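You operate a simulated robot arm through the tools that you are given. There is no shell and no other tool.

You run a simulated two-armed robot. Do the job below in one go: nothing can be reset, and whatever is moved stays where it is left.

JOB
Pin the brushes back and fit the regulator to the open alternator.
Fine: holder slide in, orange pin in, slide back; the pin stays in.

It is judged by the outcome, as a careful person would: the job done as asked, and still so three seconds after it is handed in. It fails if anything else is knocked over, pushed out of place, dropped, spilled or broken.

ROBOT AND FRAMES
Two 7-joint arms with fingered hands on one trunk that stands fixed in place. Base frame: the origin is at the foot of the trunk, x ahead of it, y to its left, z up; the work surface is at about z = 800. Readings come in mm, rad, newtons and seconds.
The left shoulder is at [70, 166, 1118], the right one opposite. With the tool pointing down near the work surface each hand reaches from about 440 to 960 mm from the base axis, measured 20 degrees to its own side. Payload 4.1 kg a hand.
The TCP of each hand is the grasp point between the finger pads, 32 mm short of the fingertips. In the tool frame z runs along the fingers and y along their closing line. The gripper opens to 108 mm; its body begins 38 mm behind the TCP. The gripper is a hand of 4 fingers: y runs from the thumb to the fingers, the wrist lies at [-16, -108, -186] in the tool frame.
Orientation is that of the tool frame in the base frame, as a unit quaternion [x, y, z, w]. With the fingers straight down and the wrist toward the robot, the tool's x, y and z point along [0, 1, 0], [1, 0, 0] and [0, 0, -1] of the base frame.

CONTROLS
- The arms move only by the tool play_rows. It takes "left_moves", "right_moves" or both (then of equal length, played together; a hand with none holds still); each is a list of rows, each an object of numbers (a shift or turn left out is 0): "x", "y", "z": the shift along the tool's x, y, z in mm; "wx", "wy", "wz": the turn, a rotation vector about the tool's x, y, z in degrees. In form: [{"x": .., "y": .., "z": .., "wx": .., "wy": .., "wz": ..}, ...]. A call has 1 to 20 rows; each row shifts and turns the commanded pose from where the row before left it, along the tool's axes as they then stand. Rows are played at 5 a second. More than 50 mm and 0.15 rad between two rows, and nothing of the call is played. A pose out of reach is approached as far as the arm can. The call stops where the force on the tool passes 40 N (or 10 N more than at its start, if that is more) or the arm is blocked; 0.2 s more then pass. In this call time passes only in rows, and 0.2 s behind the last. The reply holds the time, the measured pose of the TCP, the force on the tool along the base axes, the opening and the grip force, in the units named above and with some noise, with the torque about the TCP (base axes, N m) and any sound that the robot's microphone picked up.
- Cameras (640 x 400 px; columns grow to the right, rows downward): "scene" is now at [141.5, -19.1, 1372.2]; the picture's right is [-0.21, -0.98, 0.00], its down [-0.31, 0.07, -0.95] and it looks along [0.93, -0.20, -0.32] (base axes); focal length 324 px, centre (320, 200). "left" rides on the left gripper at [-64, -93, -132] in its tool frame; the picture's right is [-0.80, -0.28, 0.53], its down [0.55, -0.71, 0.45] and it looks along [0.25, 0.65, 0.72] (tool axes); focal length 247 px, centre (320, 200). "right" rides on the right gripper at [64, -93, -132] in its tool frame; the picture's right is [-0.80, 0.28, -0.53], its down [-0.55, -0.71, 0.45] and it looks along [-0.25, 0.65, 0.72] (tool axes); focal length 247 px, centre (320, 200). There is no depth. A picture from a camera that has moved, and an enlarged one, comes with that camera's place and axes in the base frame and with its lens.
- camera(camera): a new picture of that camera. It takes no simulated time.
- lift_body(by): slides the trunk up (or, below 0, down) by that many mm; the arms and the scene camera ride with it, the base frame stays. It gives what a move gives, with no picture.
- set_fingers(index, middle, ring, thumb_bend, hand): sets how far each is bent, from 0 (flat) to 1 (curled in); at 0.3 the hand is open as for a grip, at 0.7 the pads meet at the TCP. One left out holds its place. A second passes; each finger stops where it meets its share of the squeeze, and holds until it gets a number again. It is the only way to open and close the hand. It gives what a move gives, with no picture; readings hold the bend of each and the force on the fingers (four entries, about 0 where the hand has none), thumb and palm.
- aim_head(pan, tilt): turns the head with the scene camera to pan (to the left, within 1.501 rad either way) and tilt (down, from -0.506 to 1.204), counted from straight ahead of the robot. It gives what a move gives.
- zoom(camera, box): a new picture of the part [left, top, right, bottom] of that camera's present view, enlarged. It takes no simulated time.
- job_done(): hands the job in; it is judged then, once.

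Nothing tells you positions but the pictures and the camera data. Unless the task says otherwise, let go and move clear before handing in.

The tools are called after ">>>" as a command line: name --argument value ..., lists and objects as JSON in quotes. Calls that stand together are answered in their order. play_rows: Moves the arms, as the interface text tells. Its arguments: {"type":"object","properties":{"left_moves":{"type":"array"},"right_moves":{"type":"array"}},"required":[]} The other tools are called the same way: lift_body (by) moves the trunk up or down; set_fingers (index, middle, ring, thumb_bend, hand) moves the fingers one by one; aim_head (pan, tilt) turns the head that bears the scene camera; camera (camera) takes a picture; zoom (camera, box) takes an enlarged picture of a part of a camera's view; job_done () hands the job in.

At the start:

```text
time: 0.0
left_eef_pos: [561.1, 59.9, 1283.4]
left_orientation: [0.707, 0.707, 0.0, -0.001]
left_wrist_force: [-0.6, -0.7, 0.4]
left_moment: [0.0, -0.01, 0.02]
left_width: 107.3
left_grasp_force: 0.0
left_shape: jaw
left_bend: [0.3, 0.3, 0.3, 0.3]
left_finger forces: [0.0, 0.0, 0.0, 0.1, 0.0, 0.1]
right_eef_pos: [563.9, -367.0, 1254.9]
right_orientation: [0.707, 0.707, 0.0, 0.0]
right_wrist_force: [-0.9, -0.1, -0.7]
right_moment: [0.0, 0.04, -0.01]
right_width: 107.3
right_grasp_force: 0.1
right_shape: jaw
right_bend: [0.3, 0.3, 0.3, 0.3]
right_finger forces: [0.0, 0.1, 0.0, 0.0, 0.0, 0.0]
trunk travel left (down, up): [-625.0, 315.0]
head pan, tilt (commanded): [-0.213, 0.321]
```

scene: 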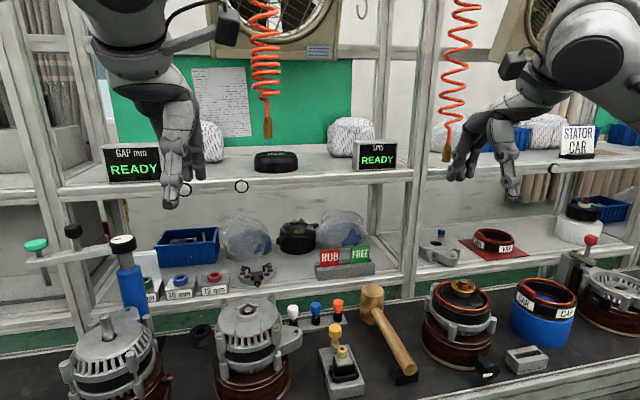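
right: 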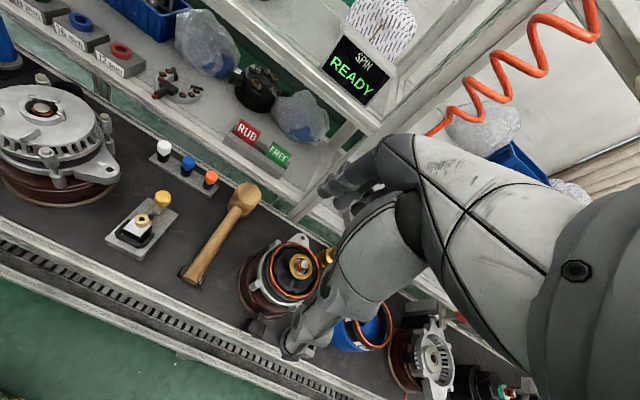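
left: 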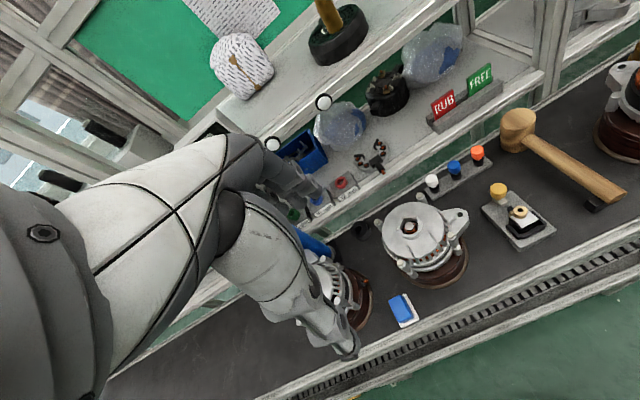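

I see a bench with several alternators, a rack of three coloured pins (white, blue, orange), a small holder block with a yellow knob, and a mallet. I'll look closer at each before moving anything.

>>> zoom --camera "scene" --box '[270, 270, 430, 400]'

>>> zoom --camera "scene" --box '[400, 260, 640, 400]'

>>> zoom --camera "scene" --box '[40, 220, 300, 400]'

>>> zoom --camera "left" --box '[370, 90, 640, 260]'

>>> zoom --camera "right" --box '[80, 120, 360, 300]'

```text
3.08 times, centred on (350, 335) of scene
camera zoom: at [141.5, -19.1, 1372.2], right [-0.21, -0.98, 0.0], down [-0.31, 0.07, -0.95], along [0.93, -0.2, -0.32], focal length 996 px, centre (228, -215)
```

zoom: 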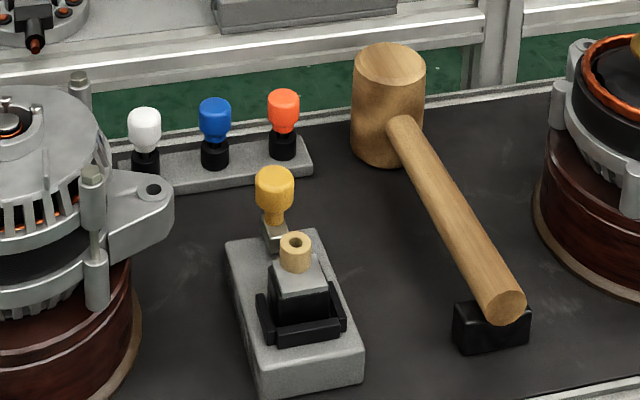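

```text
2.67 times, centred on (520, 330) of scene
camera zoom: at [141.5, -19.1, 1372.2], right [-0.21, -0.98, 0.0], down [-0.31, 0.07, -0.95], along [0.93, -0.2, -0.32], focal length 863 px, centre (-213, -147)
```

zoom: 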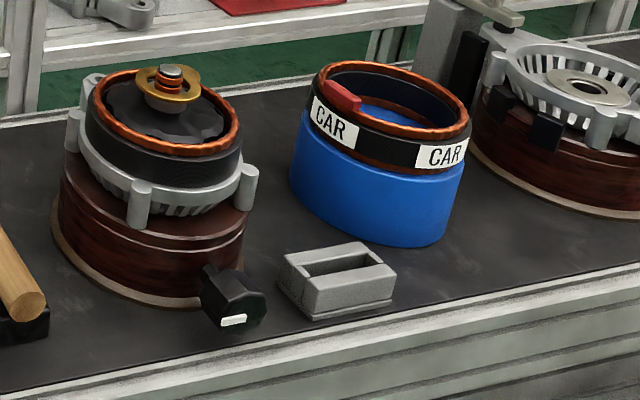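

```text
2.22 times, centred on (170, 310) of scene
camera zoom: at [141.5, -19.1, 1372.2], right [-0.21, -0.98, 0.0], down [-0.31, 0.07, -0.95], along [0.93, -0.2, -0.32], focal length 719 px, centre (653, -44)
```

zoom: 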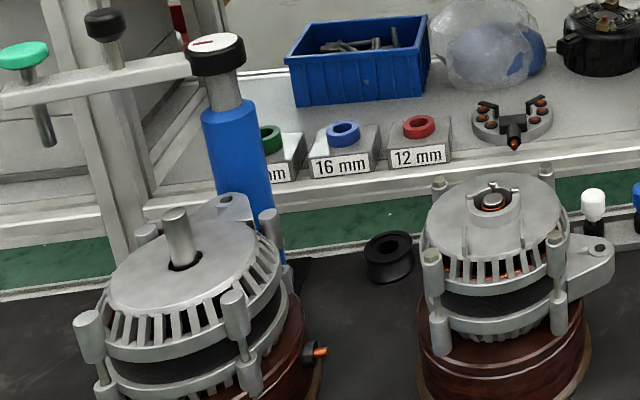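

```text
2.35 times, centred on (505, 175) of left
camera zoom: at [468.1, -5.1, 1415.3], right [-0.28, -0.8, -0.53], down [-0.71, 0.55, -0.45], along [0.65, 0.25, -0.72], focal length 581 px, centre (-115, 259)
```

zoom: 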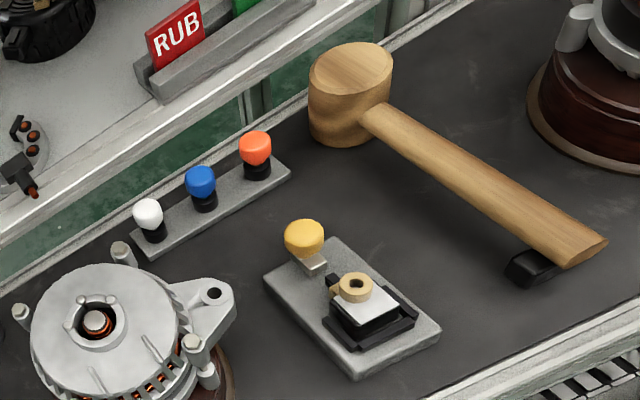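

```text
2.22 times, centred on (220, 210) of right
camera zoom: at [472.5, -302.8, 1387.3], right [0.28, -0.8, 0.53], down [-0.71, -0.55, -0.45], along [0.65, -0.25, -0.72], focal length 549 px, centre (542, 178)
```

zoom: 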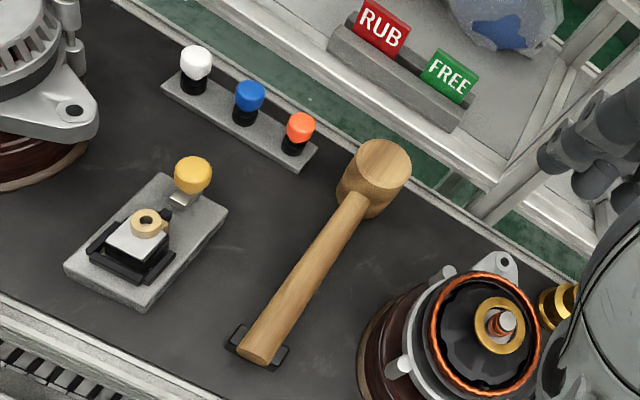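

I see the brush-holder jig (yellow knob slide, tan boss) at about (650, -175), and the orange pin at about (820, -215). I'll bring the right hand's camera closer for a better look at these.

>>> play_rows --right_moves '[{"x": 25, "z": 25}, {"x": 25, "z": 25}, {"x": 25, "z": 25}, {"x": 25, "z": 25}, {"x": 25, "z": 25}, {"x": 25, "z": 25}, {"x": 25, "z": 25}, {"x": 25, "z": 25}]'

>>> camera --camera "right"

>>> camera --camera "left"

```text
time: 1.8
left_eef_pos: [562.0, 61.6, 1281.9]
left_orientation: [0.707, 0.707, -0.001, -0.001]
left_wrist_force: [-0.1, 0.1, 0.2]
left_moment: [-0.01, -0.02, 0.03]
left_width: 107.7
left_grasp_force: 0.1
left_shape: jaw
left_bend: [0.3, 0.3, 0.3, 0.3]
left_finger forces: [0.0, 0.0, 0.1, 0.0, 0.1, 0.0]
right_eef_pos: [565.5, -164.1, 1055.2]
right_orientation: [0.707, 0.707, 0.0, -0.001]
right_wrist_force: [-0.2, 0.8, 0.1]
right_moment: [-0.04, 0.03, -0.02]
right_width: 107.1
right_grasp_force: 0.1
right_shape: jaw
right_bend: [0.3, 0.3, 0.3, 0.3]
right_finger forces: [0.1, 0.0, 0.0, 0.1, 0.0, 0.0]
trunk travel left (down, up): [-625.0, 315.0]
head pan, tilt (commanded): [-0.213, 0.321]
```

```text
taken
camera right: at [473.6, -99.6, 1186.9], right [0.28, -0.8, 0.53], down [-0.71, -0.55, -0.45], along [0.65, -0.25, -0.72], focal length 247 px, centre (320, 200)
```

right: 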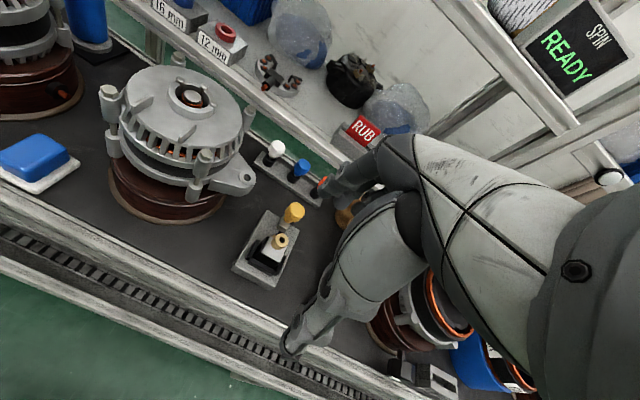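

```text
taken
camera left: at [469.1, -4.4, 1415.0], right [-0.28, -0.8, -0.53], down [-0.71, 0.55, -0.45], along [0.65, 0.25, -0.72], focal length 247 px, centre (320, 200)
```

left: 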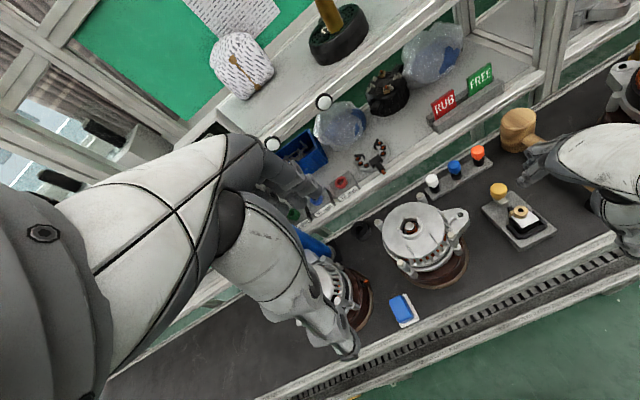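

>>> zoom --camera "right" --box '[220, 190, 320, 290]'

>>> zoom --camera "right" --box '[90, 50, 260, 230]'

>>> zoom --camera "left" --box '[470, 170, 570, 250]'

>>> zoom --camera "left" --box '[360, 180, 490, 300]'

>>> zoom --camera "scene" --box '[315, 310, 375, 400]'

>>> zoom --camera "scene" --box '[205, 285, 315, 400]'

```text
4.00 times, centred on (270, 240) of right
camera zoom: at [473.6, -99.6, 1186.9], right [0.28, -0.8, 0.53], down [-0.71, -0.55, -0.45], along [0.65, -0.25, -0.72], focal length 988 px, centre (520, 40)
```

zoom: 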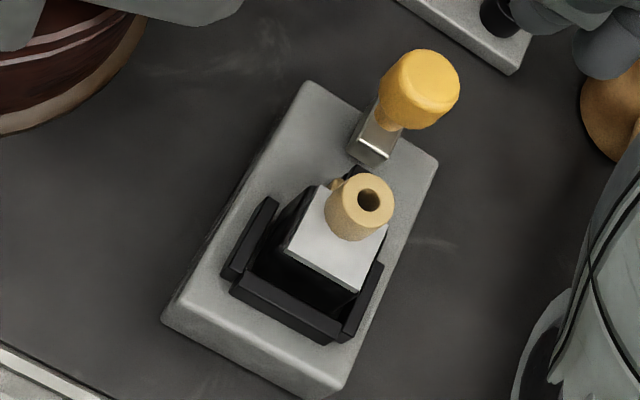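

```text
2.22 times, centred on (175, 140) of right
camera zoom: at [473.6, -99.6, 1186.9], right [0.28, -0.8, 0.53], down [-0.71, -0.55, -0.45], along [0.65, -0.25, -0.72], focal length 549 px, centre (642, 333)
```

zoom: 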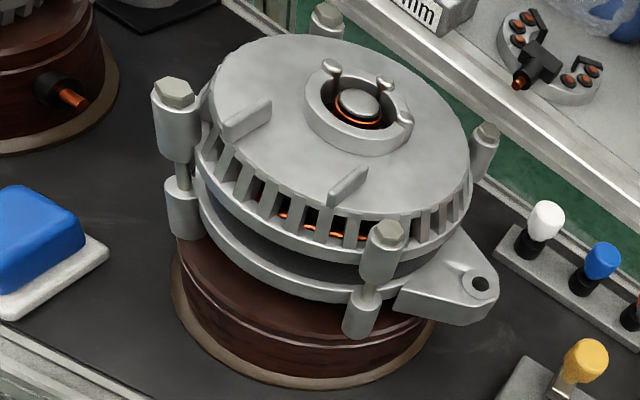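

```text
5.00 times, centred on (520, 210) of left
camera zoom: at [469.1, -4.4, 1415.0], right [-0.28, -0.8, -0.53], down [-0.71, 0.55, -0.45], along [0.65, 0.25, -0.72], focal length 1235 px, centre (-680, 150)
```

zoom: 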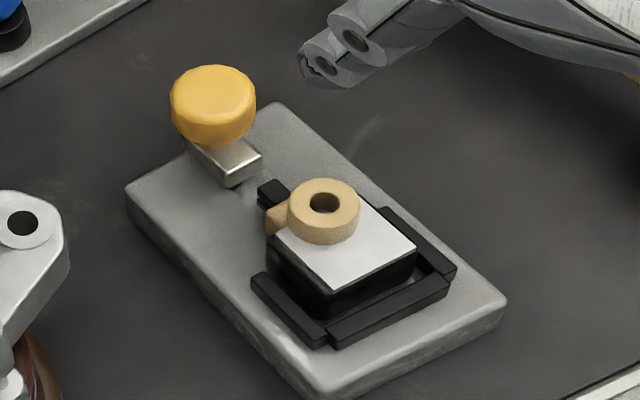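

```text
3.33 times, centred on (425, 240) of left
camera zoom: at [469.1, -4.4, 1415.0], right [-0.28, -0.8, -0.53], down [-0.71, 0.55, -0.45], along [0.65, 0.25, -0.72], focal length 823 px, centre (-30, 67)
```

zoom: 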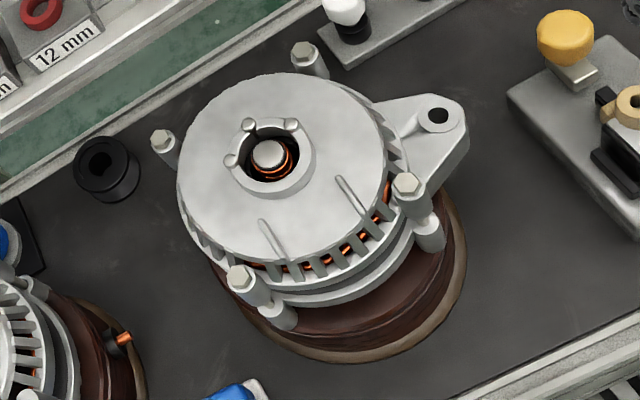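

```text
4.44 times, centred on (345, 355) of scene
camera zoom: at [142.3, -18.5, 1372.2], right [-0.21, -0.98, 0.0], down [-0.31, 0.07, -0.95], along [0.93, -0.2, -0.32], focal length 1438 px, centre (209, -489)
```

zoom: 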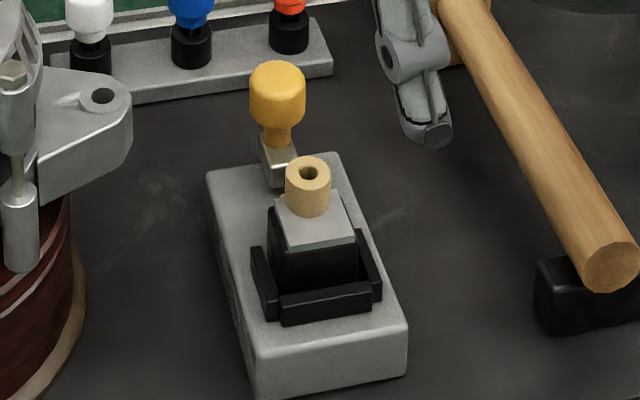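

```text
3.48 times, centred on (260, 342) of scene
camera zoom: at [142.3, -18.5, 1372.2], right [-0.21, -0.98, 0.0], down [-0.31, 0.07, -0.95], along [0.93, -0.2, -0.32], focal length 1126 px, centre (529, -296)
```

zoom: 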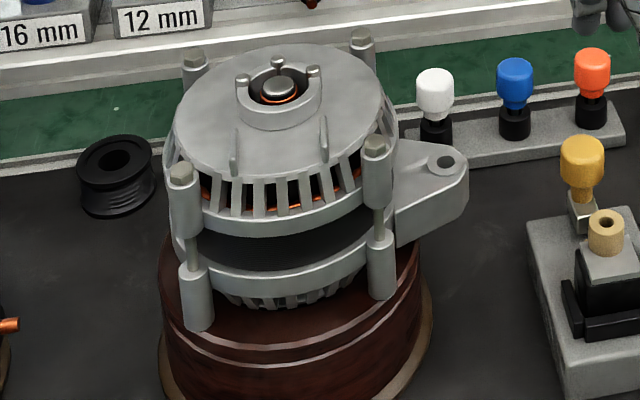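

The jig holds a black regulator body with a tan brush boss (pin hole facing up), and the yellow knob slide is behind it. The slip-ring opening on the centre-left alternator looks like the seat, but I'll check the other alternators before I decide.

>>> aim_head --pan -0.3 --tilt 0.7

>>> camera --camera "scene"

>>> zoom --camera "left" --box '[395, 200, 445, 250]'

>>> zoom --camera "right" --box '[160, 70, 220, 120]'

```text
time: 2.6
left_eef_pos: [559.5, 61.3, 1281.0]
left_orientation: [0.707, 0.707, -0.001, 0.0]
left_wrist_force: [0.0, 0.2, 1.1]
left_moment: [0.02, -0.03, 0.03]
left_width: 107.5
left_grasp_force: 0.0
left_shape: jaw
left_bend: [0.3, 0.3, 0.3, 0.3]
left_finger forces: [0.0, 0.0, 0.0, 0.1, 0.0, 0.0]
right_eef_pos: [564.8, -164.5, 1056.7]
right_orientation: [0.707, 0.707, 0.0, 0.0]
right_wrist_force: [0.4, 0.1, -0.3]
right_moment: [0.01, -0.01, 0.0]
right_width: 107.7
right_grasp_force: 0.0
right_shape: jaw
right_bend: [0.3, 0.3, 0.3, 0.3]
right_finger forces: [0.0, 0.0, 0.0, 0.0, 0.0, 0.0]
trunk travel left (down, up): [-625.0, 315.0]
head pan, tilt (commanded): [-0.3, 0.7]
```

```text
taken
camera scene: at [131.5, -24.4, 1338.2], right [-0.3, -0.96, 0.0], down [-0.61, 0.19, -0.77], along [0.73, -0.23, -0.64], focal length 324 px, centre (320, 200)
```

scene: 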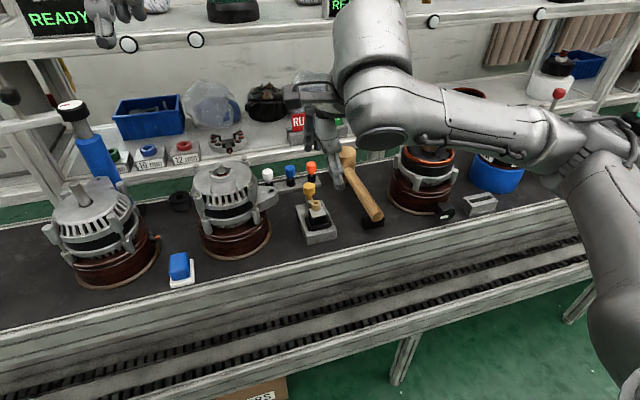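

```text
8.00 times, centred on (420, 225) of left
camera zoom: at [468.1, -5.1, 1415.3], right [-0.28, -0.8, -0.53], down [-0.71, 0.55, -0.45], along [0.65, 0.25, -0.72], focal length 1976 px, centre (-480, 0)
```

zoom: 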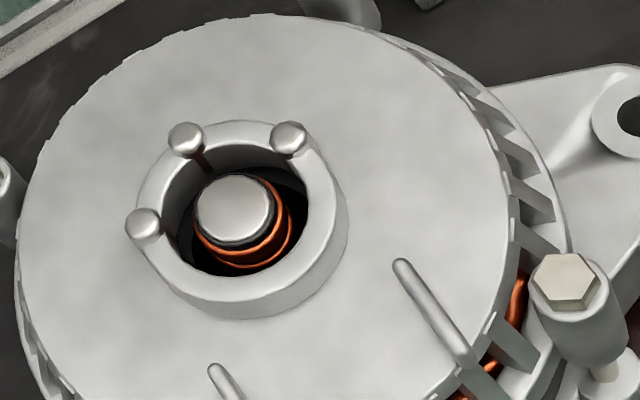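

```text
8.00 times, centred on (190, 95) of right
camera zoom: at [473.0, -100.6, 1187.6], right [0.28, -0.8, 0.53], down [-0.71, -0.55, -0.45], along [0.65, -0.25, -0.72], focal length 1976 px, centre (1360, 1040)
```

zoom: 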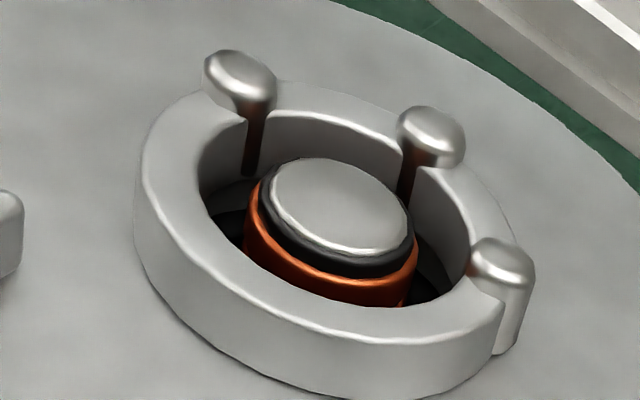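

I'm checking the shelf parts and the other open units, in case the regulator or the "open" alternator is a different one.

>>> zoom --camera "scene" --box '[200, 70, 300, 160]'

>>> zoom --camera "scene" --box '[370, 140, 530, 230]'

>>> zoom --camera "scene" --box '[40, 80, 160, 200]'

>>> zoom --camera "scene" --box '[190, 150, 280, 230]'

>>> zoom --camera "right" --box '[250, 30, 390, 110]'

```text
4.44 times, centred on (250, 115) of scene
camera zoom: at [131.5, -24.4, 1338.2], right [-0.3, -0.96, 0.0], down [-0.61, 0.19, -0.77], along [0.73, -0.23, -0.64], focal length 1438 px, centre (631, 578)
```

zoom: 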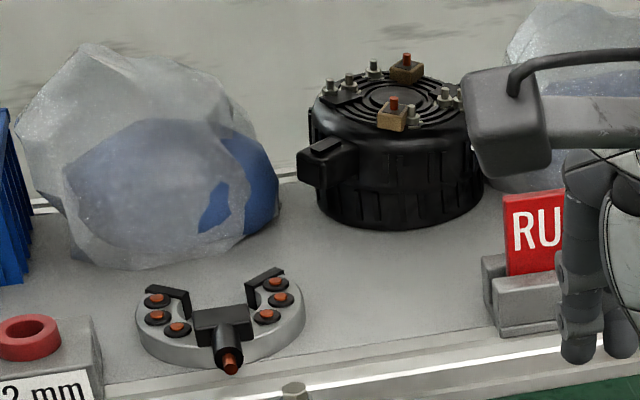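

```text
4.00 times, centred on (450, 185) of scene
camera zoom: at [131.5, -24.4, 1338.2], right [-0.3, -0.96, 0.0], down [-0.61, 0.19, -0.77], along [0.73, -0.23, -0.64], focal length 1294 px, centre (-200, 260)
```

zoom: 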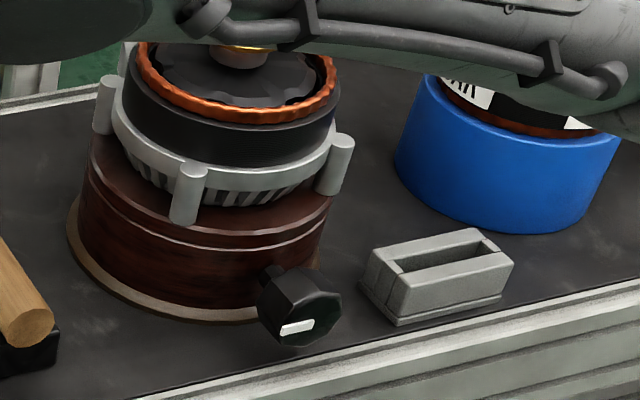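

```text
3.33 times, centred on (100, 140) of scene
camera zoom: at [131.5, -24.4, 1338.2], right [-0.3, -0.96, 0.0], down [-0.61, 0.19, -0.77], along [0.73, -0.23, -0.64], focal length 1079 px, centre (1053, 400)
```

zoom: 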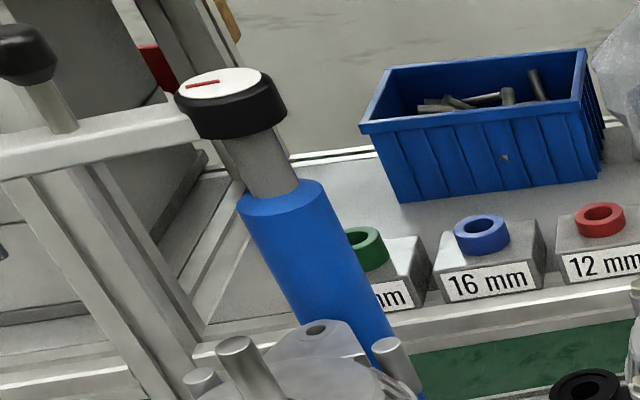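

```text
5.00 times, centred on (235, 190) of scene
camera zoom: at [131.5, -24.4, 1338.2], right [-0.3, -0.96, 0.0], down [-0.61, 0.19, -0.77], along [0.73, -0.23, -0.64], focal length 1618 px, centre (745, 250)
```

zoom: 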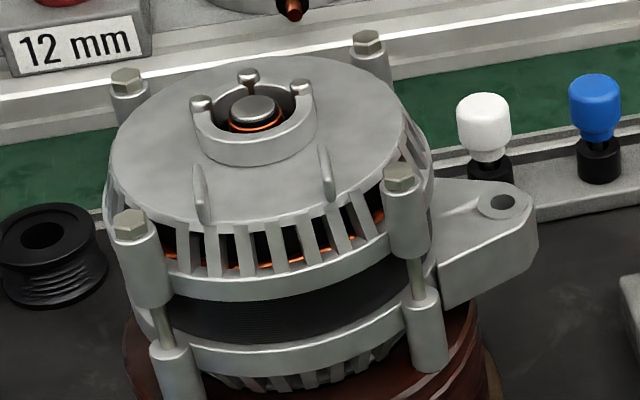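

```text
4.57 times, centred on (320, 70) of right
camera zoom: at [473.0, -100.6, 1187.6], right [0.28, -0.8, 0.53], down [-0.71, -0.55, -0.45], along [0.65, -0.25, -0.72], focal length 1129 px, centre (320, 794)
```

zoom: 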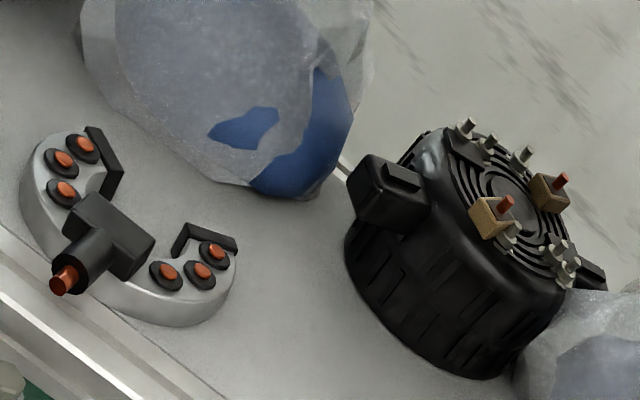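

The centre-left alternator's cover has a ring with three posts around the slip rings and two guide fins on the near side, so it looks like the regulator seat. I'm zooming in tightly on the seat and on the jig.

>>> zoom --camera "right" --box '[140, 65, 220, 145]'

>>> zoom --camera "scene" --box '[205, 155, 265, 205]'

>>> zoom --camera "right" --box '[235, 200, 310, 285]'

>>> zoom --camera "left" --box '[485, 180, 545, 245]'

>>> zoom --camera "scene" --box '[290, 170, 350, 250]'

```text
5.00 times, centred on (180, 105) of right
camera zoom: at [473.0, -100.6, 1187.6], right [0.28, -0.8, 0.53], down [-0.71, -0.55, -0.45], along [0.65, -0.25, -0.72], focal length 1235 px, centre (1020, 675)
```

zoom: 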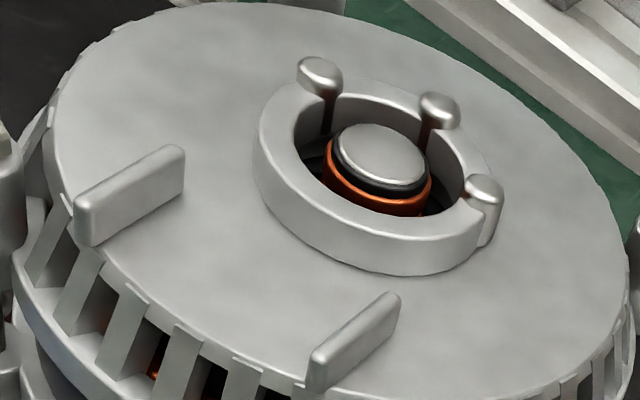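

```text
8.00 times, centred on (235, 180) of scene
camera zoom: at [131.5, -24.4, 1338.2], right [-0.3, -0.96, 0.0], down [-0.61, 0.19, -0.77], along [0.73, -0.23, -0.64], focal length 2589 px, centre (1000, 360)
```

zoom: 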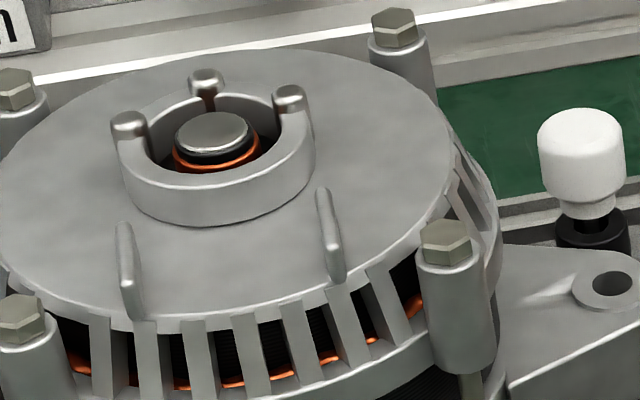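

```text
4.71 times, centred on (272, 242) of right
camera zoom: at [473.0, -100.6, 1187.6], right [0.28, -0.8, 0.53], down [-0.71, -0.55, -0.45], along [0.65, -0.25, -0.72], focal length 1162 px, centre (544, 0)
```

zoom: 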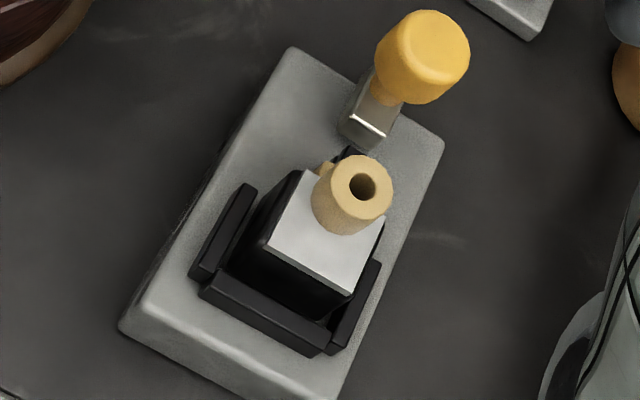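

```text
6.15 times, centred on (515, 212) of left
camera zoom: at [468.1, -5.1, 1415.3], right [-0.28, -0.8, -0.53], down [-0.71, 0.55, -0.45], along [0.65, 0.25, -0.72], focal length 1520 px, centre (-880, 123)
```

zoom: 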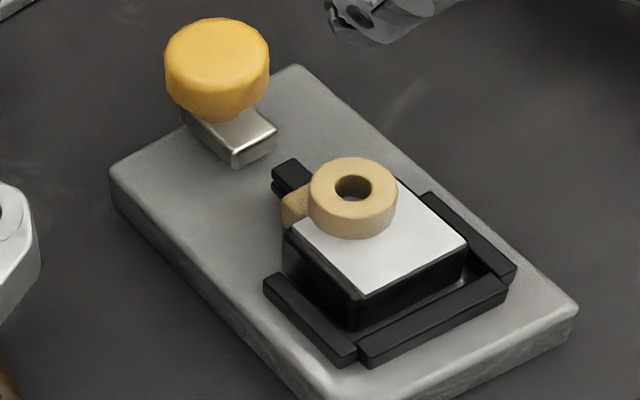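

```text
5.00 times, centred on (320, 210) of scene
camera zoom: at [131.5, -24.4, 1338.2], right [-0.3, -0.96, 0.0], down [-0.61, 0.19, -0.77], along [0.73, -0.23, -0.64], focal length 1618 px, centre (320, 150)
```

zoom: 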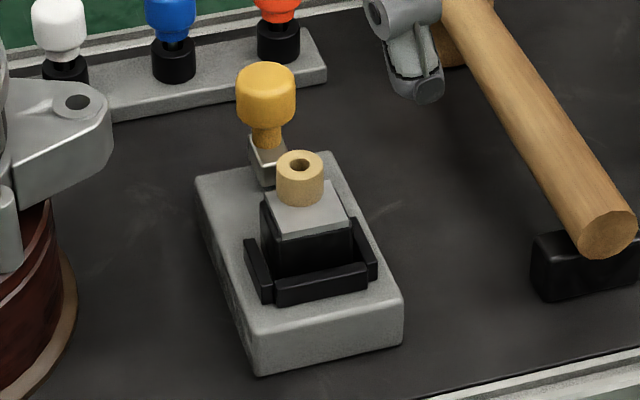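

The right forearm blocks the view of the centre-right unit. I'm moving the right hand out to the right and turning it, so its camera sees the jig from the side and the head sees the open rotor unit.

>>> play_rows --right_moves '[{"x": -41.5, "y": 9, "z": 14}, {"x": -41.5, "y": 9, "z": 14}, {"x": -41.5, "y": 9, "z": 14}, {"x": -41.5, "y": 9, "z": 14}, {"wz": -8}, {"wz": -8}, {"wz": -8}, {"wz": -8}, {"wz": -8}, {"wz": -8}, {"wz": -8}, {"wz": -8}, {"wz": -8}, {"wz": -8}, {"wz": -8}]'

>>> camera --camera "right"

>>> camera --camera "scene"

```text
time: 5.8
left_eef_pos: [561.5, 61.1, 1282.5]
left_orientation: [0.707, 0.707, 0.0, -0.001]
left_wrist_force: [0.4, 0.0, 0.1]
left_moment: [-0.03, 0.02, 0.01]
left_width: 107.4
left_grasp_force: 0.1
left_shape: jaw
left_bend: [0.3, 0.3, 0.3, 0.3]
left_finger forces: [0.1, 0.0, 0.1, 0.0, 0.0, 0.0]
right_eef_pos: [601.6, -331.7, 999.8]
right_orientation: [0.015, 1.0, 0.0, -0.001]
right_wrist_force: [-0.3, -0.2, 0.1]
right_moment: [0.01, 0.01, 0.0]
right_width: 107.5
right_grasp_force: 0.1
right_shape: jaw
right_bend: [0.3, 0.3, 0.3, 0.3]
right_finger forces: [0.0, 0.0, 0.0, 0.0, 0.0, 0.0]
trunk travel left (down, up): [-625.0, 315.0]
head pan, tilt (commanded): [-0.3, 0.7]
```

```text
taken
camera right: at [534.4, -423.3, 1130.7], right [0.81, 0.26, 0.53], down [0.53, -0.72, -0.45], along [0.27, 0.64, -0.72], focal length 247 px, centre (320, 200)
```

right: 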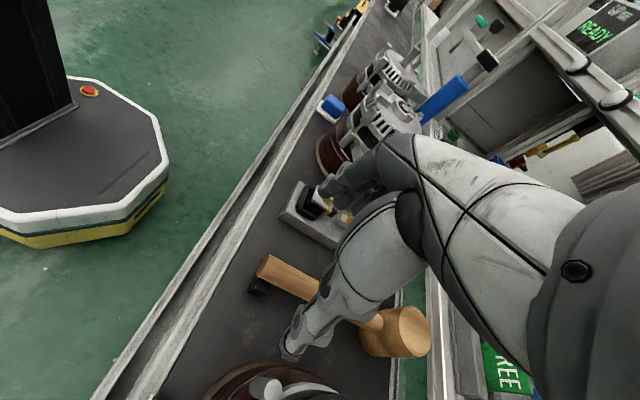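

```text
taken
camera scene: at [132.1, -24.2, 1338.1], right [-0.3, -0.96, 0.0], down [-0.62, 0.19, -0.76], along [0.73, -0.23, -0.64], focal length 324 px, centre (320, 200)
```

scene: 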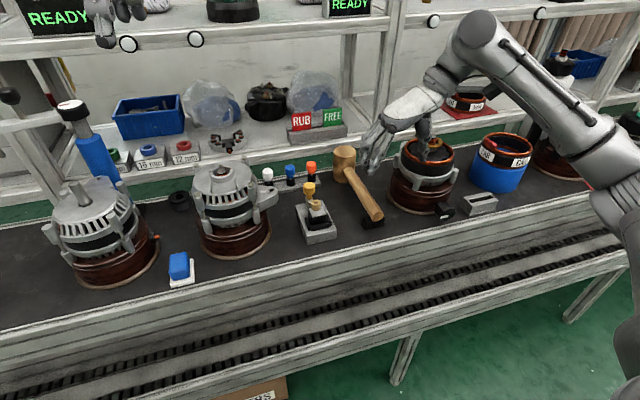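

>>> zoom --camera "scene" --box '[380, 130, 470, 220]'

>>> zoom --camera "right" --box '[270, 165, 370, 255]'

>>> zoom --camera "right" --box '[310, 40, 440, 180]'

>>> zoom --camera "left" --box '[500, 40, 640, 160]'

```text
4.44 times, centred on (425, 175) of scene
camera zoom: at [132.1, -24.2, 1338.1], right [-0.3, -0.96, 0.0], down [-0.62, 0.19, -0.76], along [0.73, -0.23, -0.64], focal length 1438 px, centre (-147, 311)
```

zoom: 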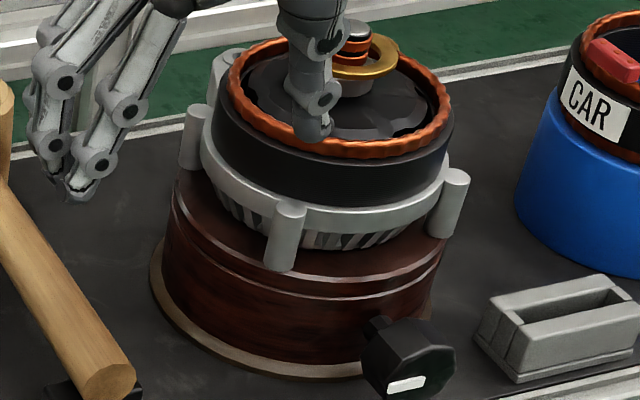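

```text
4.44 times, centred on (320, 210) of right
camera zoom: at [534.4, -423.3, 1130.7], right [0.81, 0.26, 0.53], down [0.53, -0.72, -0.45], along [0.27, 0.64, -0.72], focal length 1098 px, centre (320, 156)
```

zoom: 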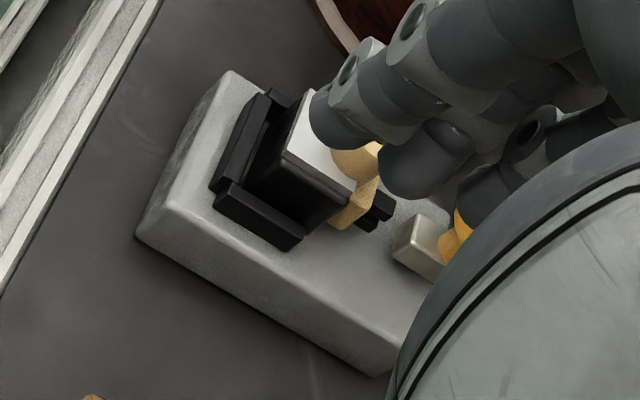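

```text
2.86 times, centred on (375, 110) of right
camera zoom: at [534.4, -423.3, 1130.7], right [0.81, 0.26, 0.53], down [0.53, -0.72, -0.45], along [0.27, 0.64, -0.72], focal length 706 px, centre (163, 457)
```

zoom: 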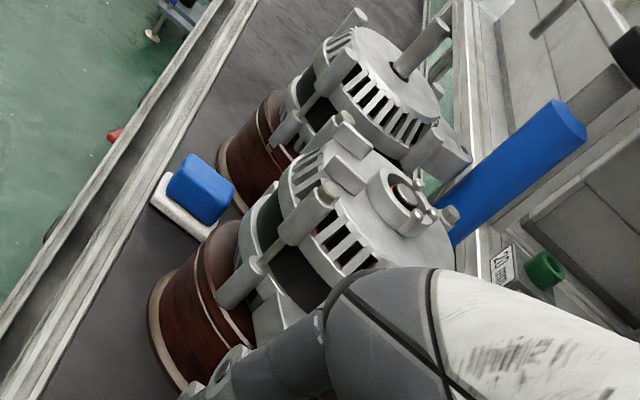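

```text
3.33 times, centred on (570, 100) of left
camera zoom: at [468.9, -4.8, 1415.0], right [-0.28, -0.8, -0.53], down [-0.71, 0.55, -0.45], along [0.65, 0.25, -0.72], focal length 823 px, centre (-513, 533)
```

zoom: 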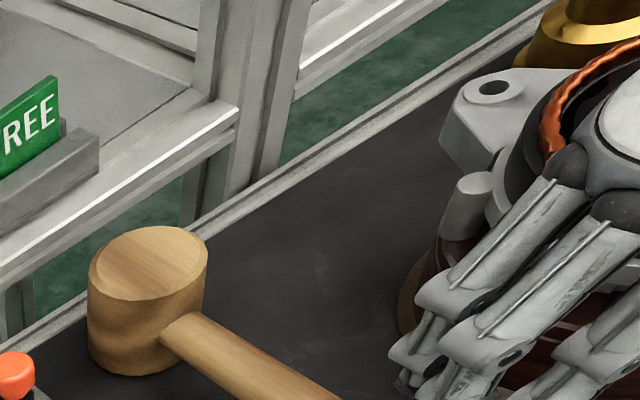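

>>> zoom --camera "right" --box '[355, 80, 425, 140]'

>>> zoom --camera "right" --box '[300, 180, 360, 230]'

>>> zoom --camera "scene" --box '[215, 160, 255, 190]'

```text
6.67 times, centred on (390, 110) of right
camera zoom: at [534.4, -423.3, 1130.7], right [0.81, 0.26, 0.53], down [0.53, -0.72, -0.45], along [0.27, 0.64, -0.72], focal length 1646 px, centre (-147, 800)
```

zoom: 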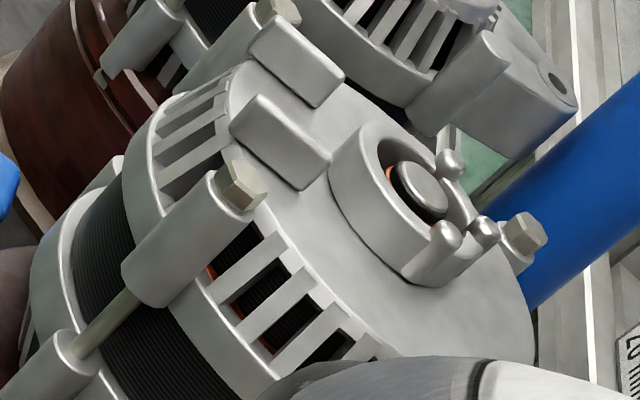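

```text
8.00 times, centred on (330, 205) of right
camera zoom: at [534.4, -423.3, 1130.7], right [0.81, 0.26, 0.53], down [0.53, -0.72, -0.45], along [0.27, 0.64, -0.72], focal length 1976 px, centre (240, 160)
```

zoom: 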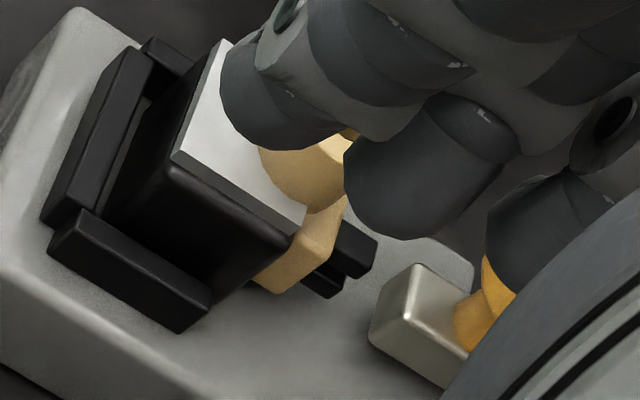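

```text
13.33 times, centred on (235, 175) of scene
camera zoom: at [132.1, -24.2, 1338.1], right [-0.3, -0.96, 0.0], down [-0.62, 0.19, -0.76], along [0.73, -0.23, -0.64], focal length 4314 px, centre (1453, 533)
```

zoom: 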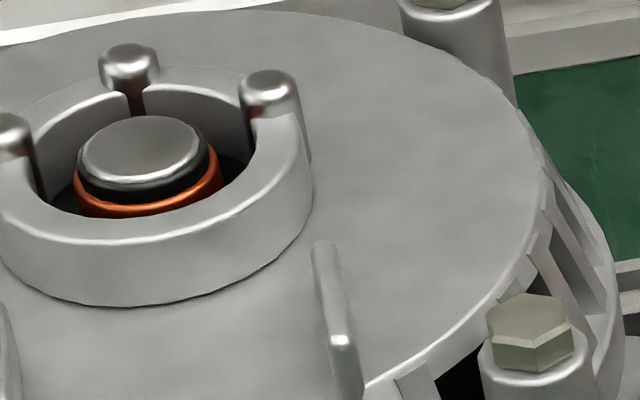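

The regulator sits in a U-shaped nest about 48 mm wide, which matches the spacing of the two fins on the centre-left alternator, so that is the seat. Before I touch anything I'm checking the hand and finger geometry.

>>> zoom --camera "scene" --box '[350, 80, 470, 190]'

>>> zoom --camera "left" --box '[540, 60, 640, 200]'

>>> zoom --camera "right" --box '[260, 120, 460, 370]'

```text
3.64 times, centred on (410, 135) of scene
camera zoom: at [132.1, -24.2, 1338.1], right [-0.3, -0.96, 0.0], down [-0.62, 0.19, -0.76], along [0.73, -0.23, -0.64], focal length 1177 px, centre (-7, 436)
```

zoom: 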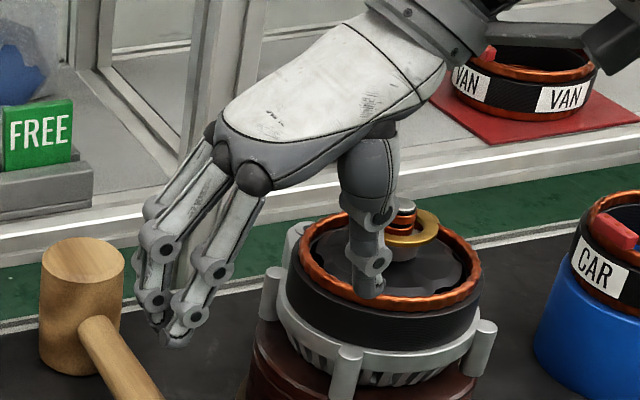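

```text
2.86 times, centred on (590, 130) of left
camera zoom: at [468.9, -4.8, 1415.0], right [-0.28, -0.8, -0.53], down [-0.71, 0.55, -0.45], along [0.65, 0.25, -0.72], focal length 706 px, centre (-451, 400)
```

zoom: 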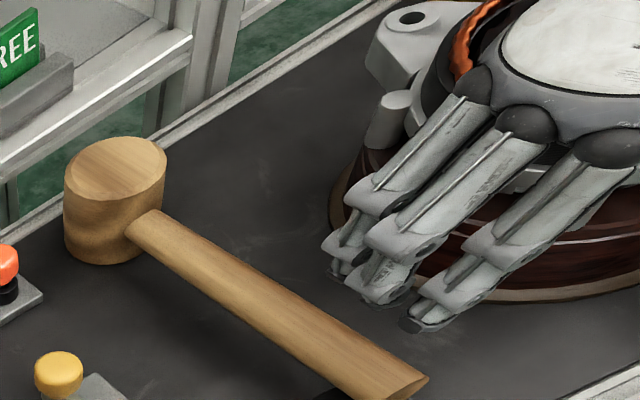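

```text
1.60 times, centred on (360, 245) of right
camera zoom: at [534.4, -423.3, 1130.7], right [0.81, 0.26, 0.53], down [0.53, -0.72, -0.45], along [0.27, 0.64, -0.72], focal length 395 px, centre (256, 128)
```

zoom: 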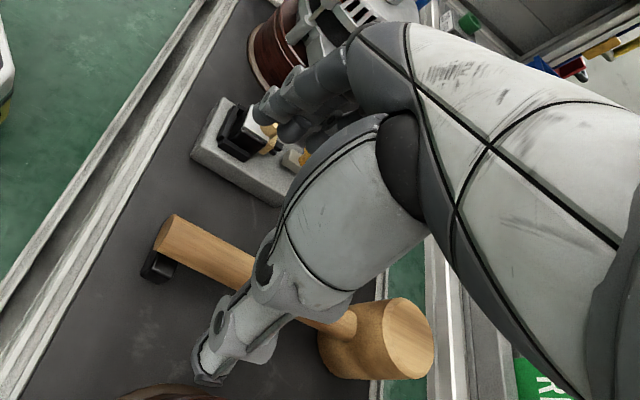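

Next I need accurate positions. I'll raise the trunk 250 mm (the hands go up into clear space) so the head camera gives a second viewpoint for triangulation.

>>> zoom --camera "scene" --box '[290, 155, 350, 245]'

>>> lift_body --by 250

>>> aim_head --pan -0.25 --tilt 0.9

>>> camera --camera "scene"

```text
4.44 times, centred on (320, 200) of scene
camera zoom: at [132.1, -24.2, 1338.1], right [-0.3, -0.96, 0.0], down [-0.62, 0.19, -0.76], along [0.73, -0.23, -0.64], focal length 1438 px, centre (320, 200)
```

zoom: 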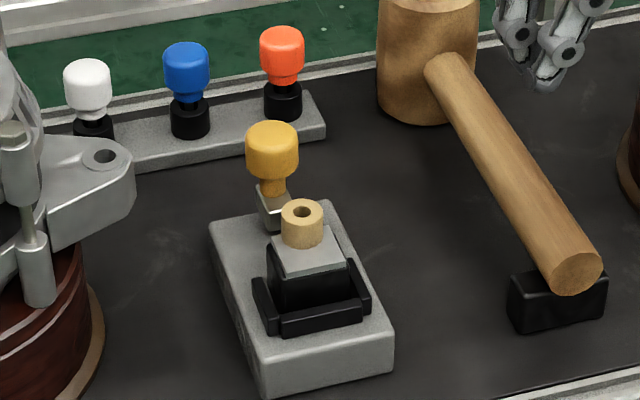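

```text
time: 8.4
left_eef_pos: [561.0, 59.9, 1532.4]
left_orientation: [0.707, 0.707, 0.001, 0.0]
left_wrist_force: [0.6, -0.4, 1.1]
left_moment: [-0.01, 0.01, -0.02]
left_width: 107.5
left_grasp_force: 0.0
left_shape: jaw
left_bend: [0.3, 0.3, 0.3, 0.3]
left_finger forces: [0.0, 0.0, 0.1, 0.2, 0.1, 0.0]
right_eef_pos: [599.9, -332.0, 1249.7]
right_orientation: [0.017, 1.0, 0.001, -0.001]
right_wrist_force: [-0.1, 0.0, -0.1]
right_moment: [0.03, 0.0, -0.01]
right_width: 107.8
right_grasp_force: 0.1
right_shape: jaw
right_bend: [0.3, 0.3, 0.3, 0.3]
right_finger forces: [0.1, 0.0, 0.0, 0.1, 0.0, 0.0]
trunk travel left (down, up): [-875.0, 65.0]
head pan, tilt (commanded): [-0.3, 0.7]
```

```text
time: 9.2
left_eef_pos: [561.1, 60.8, 1532.1]
left_orientation: [0.707, 0.708, 0.0, 0.0]
left_wrist_force: [0.6, -0.4, 1.1]
left_moment: [0.02, -0.05, 0.0]
left_width: 107.7
left_grasp_force: 0.1
left_shape: jaw
left_bend: [0.3, 0.3, 0.3, 0.3]
left_finger forces: [0.0, 0.1, 0.1, 0.0, 0.1, 0.1]
right_eef_pos: [600.7, -332.6, 1249.6]
right_orientation: [0.017, 1.0, 0.001, 0.0]
right_wrist_force: [0.7, 0.1, 0.4]
right_moment: [0.01, 0.0, -0.03]
right_width: 107.4
right_grasp_force: 0.0
right_shape: jaw
right_bend: [0.3, 0.3, 0.3, 0.3]
right_finger forces: [0.0, 0.0, 0.1, 0.0, 0.1, 0.1]
trunk travel left (down, up): [-875.0, 65.0]
head pan, tilt (commanded): [-0.25, 0.901]
```

```text
taken
camera scene: at [123.7, -18.1, 1572.0], right [-0.25, -0.97, 0.0], down [-0.76, 0.19, -0.62], along [0.6, -0.15, -0.78], focal length 324 px, centre (320, 200)
```

scene: 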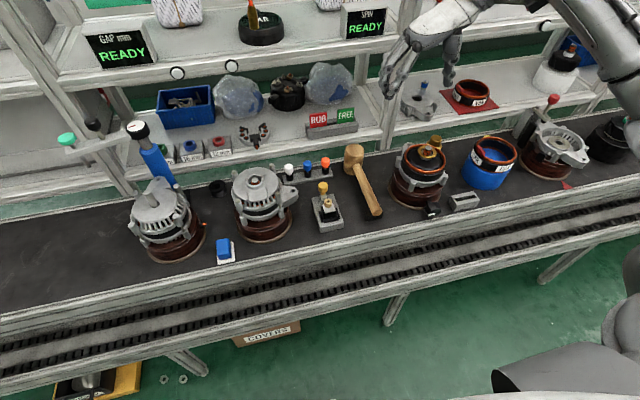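

>>> zoom --camera "scene" --box '[305, 175, 355, 235]'

>>> zoom --camera "scene" --box '[225, 155, 305, 225]'

>>> zoom --camera "scene" --box '[280, 135, 390, 225]'

>>> zoom --camera "scene" --box '[235, 160, 275, 200]'

>>> zoom --camera "scene" --box '[390, 130, 480, 220]'

```text
6.67 times, centred on (330, 205) of scene
camera zoom: at [123.7, -18.1, 1572.0], right [-0.25, -0.97, 0.0], down [-0.76, 0.19, -0.62], along [0.6, -0.15, -0.78], focal length 2157 px, centre (253, 167)
```

zoom: 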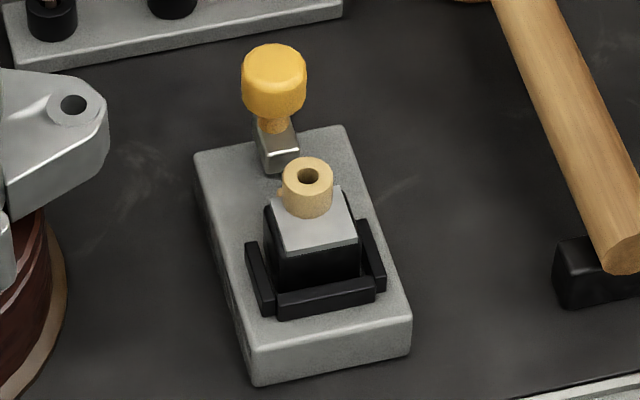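

```text
5.71 times, centred on (265, 190) of scene
camera zoom: at [123.7, -18.1, 1572.0], right [-0.25, -0.97, 0.0], down [-0.76, 0.19, -0.62], along [0.6, -0.15, -0.78], focal length 1849 px, centre (634, 257)
```

zoom: 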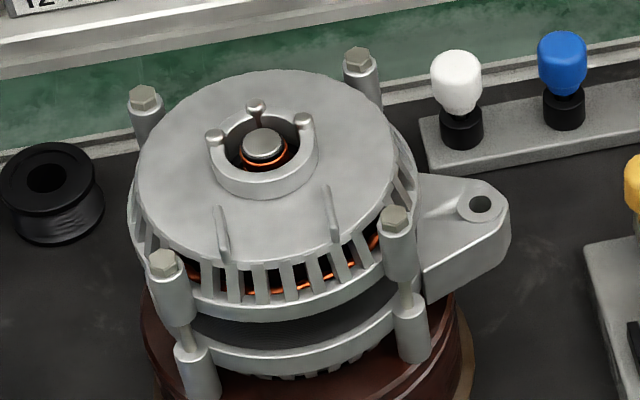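

```text
4.44 times, centred on (335, 180) of scene
camera zoom: at [123.7, -18.1, 1572.0], right [-0.25, -0.97, 0.0], down [-0.76, 0.19, -0.62], along [0.6, -0.15, -0.78], focal length 1438 px, centre (253, 289)
```

zoom: 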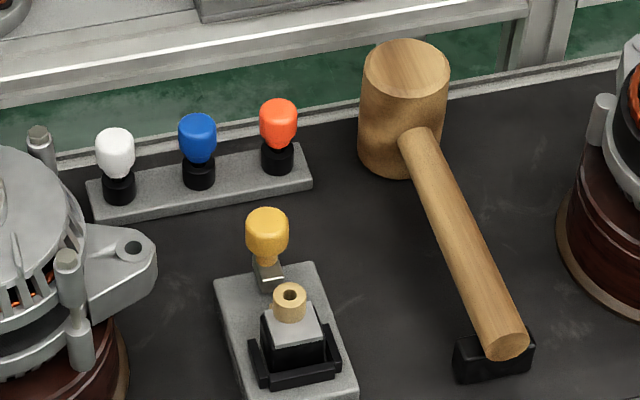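

```text
10.00 times, centred on (255, 180) of scene
camera zoom: at [123.7, -18.1, 1572.0], right [-0.25, -0.97, 0.0], down [-0.76, 0.19, -0.62], along [0.6, -0.15, -0.78], focal length 3236 px, centre (970, 400)
```

zoom: 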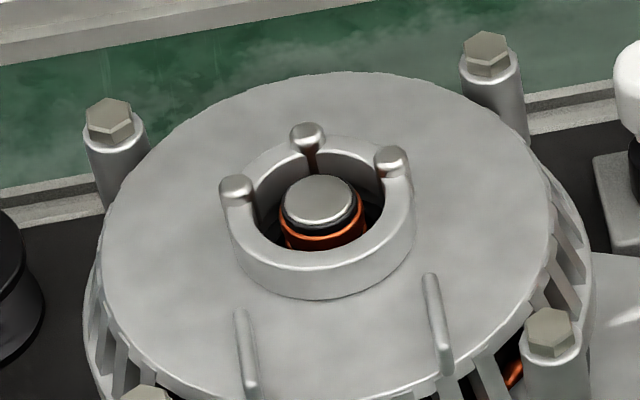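

```text
4.44 times, centred on (435, 175) of scene
camera zoom: at [123.7, -18.1, 1572.0], right [-0.25, -0.97, 0.0], down [-0.76, 0.19, -0.62], along [0.6, -0.15, -0.78], focal length 1438 px, centre (-191, 311)
```

zoom: 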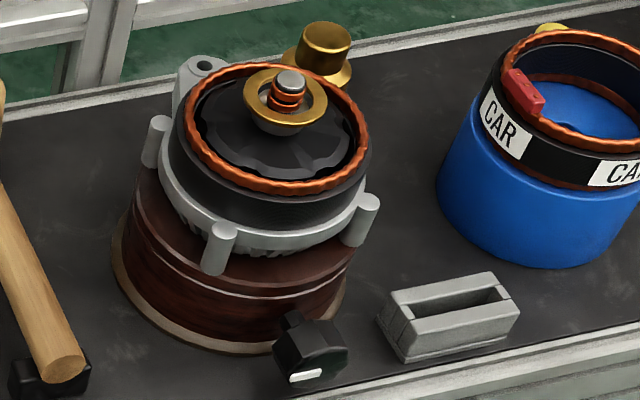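

The centre-right unit has only a bare rotor and no seat. The centre-left one has the slip-ring chamber and fins. I'll lower the trunk back and use the right-hand camera for a lower side view of that chamber.

>>> lift_body --by -250

>>> play_rows --right_moves '[{"x": -15, "y": 40, "z": -10}, {"x": -15, "y": 40, "z": -10}, {"x": -15, "y": 40, "z": -10}, {"x": -15, "y": 40, "z": 0}, {"wx": -7}, {"wx": -7}, {"wx": -7}, {"wx": -7}]'

>>> camera --camera "right"

```text
time: 11.7
left_eef_pos: [560.6, 60.1, 1282.2]
left_orientation: [0.707, 0.707, 0.0, -0.001]
left_wrist_force: [-0.6, 0.3, -0.2]
left_moment: [-0.03, 0.03, 0.01]
left_width: 107.6
left_grasp_force: 0.0
left_shape: jaw
left_bend: [0.3, 0.3, 0.3, 0.3]
left_finger forces: [0.1, 0.0, 0.1, 0.0, 0.0, 0.1]
right_eef_pos: [600.3, -333.1, 1000.9]
right_orientation: [0.018, 1.0, 0.0, 0.0]
right_wrist_force: [-0.5, -1.0, -0.6]
right_moment: [0.0, -0.01, 0.0]
right_width: 107.6
right_grasp_force: 0.0
right_shape: jaw
right_bend: [0.3, 0.3, 0.3, 0.3]
right_finger forces: [0.0, 0.0, 0.0, 0.0, 0.0, 0.0]
trunk travel left (down, up): [-625.0, 315.0]
head pan, tilt (commanded): [-0.25, 0.901]
```

```text
time: 13.5
left_eef_pos: [560.9, 60.2, 1282.0]
left_orientation: [0.707, 0.707, -0.001, 0.0]
left_wrist_force: [0.1, 0.3, 0.0]
left_moment: [0.04, -0.01, -0.02]
left_width: 107.5
left_grasp_force: 0.0
left_shape: jaw
left_bend: [0.3, 0.3, 0.3, 0.3]
left_finger forces: [0.0, 0.0, 0.1, 0.0, 0.0, 0.0]
right_eef_pos: [665.6, -176.2, 1030.8]
right_orientation: [0.017, 0.97, 0.244, 0.004]
right_wrist_force: [-0.4, -0.3, -0.4]
right_moment: [0.03, -0.01, 0.01]
right_width: 107.6
right_grasp_force: 0.1
right_shape: jaw
right_bend: [0.3, 0.3, 0.3, 0.3]
right_finger forces: [0.0, 0.1, 0.1, 0.0, 0.1, 0.0]
trunk travel left (down, up): [-625.0, 315.0]
head pan, tilt (commanded): [-0.25, 0.901]
```

```text
taken
camera right: at [597.4, -317.4, 1101.9], right [0.8, -0.03, 0.6], down [0.53, -0.43, -0.73], along [0.28, 0.9, -0.33], focal length 247 px, centre (320, 200)
```

right: 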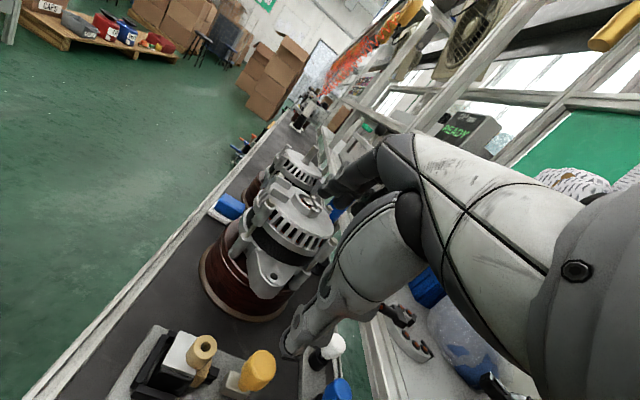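

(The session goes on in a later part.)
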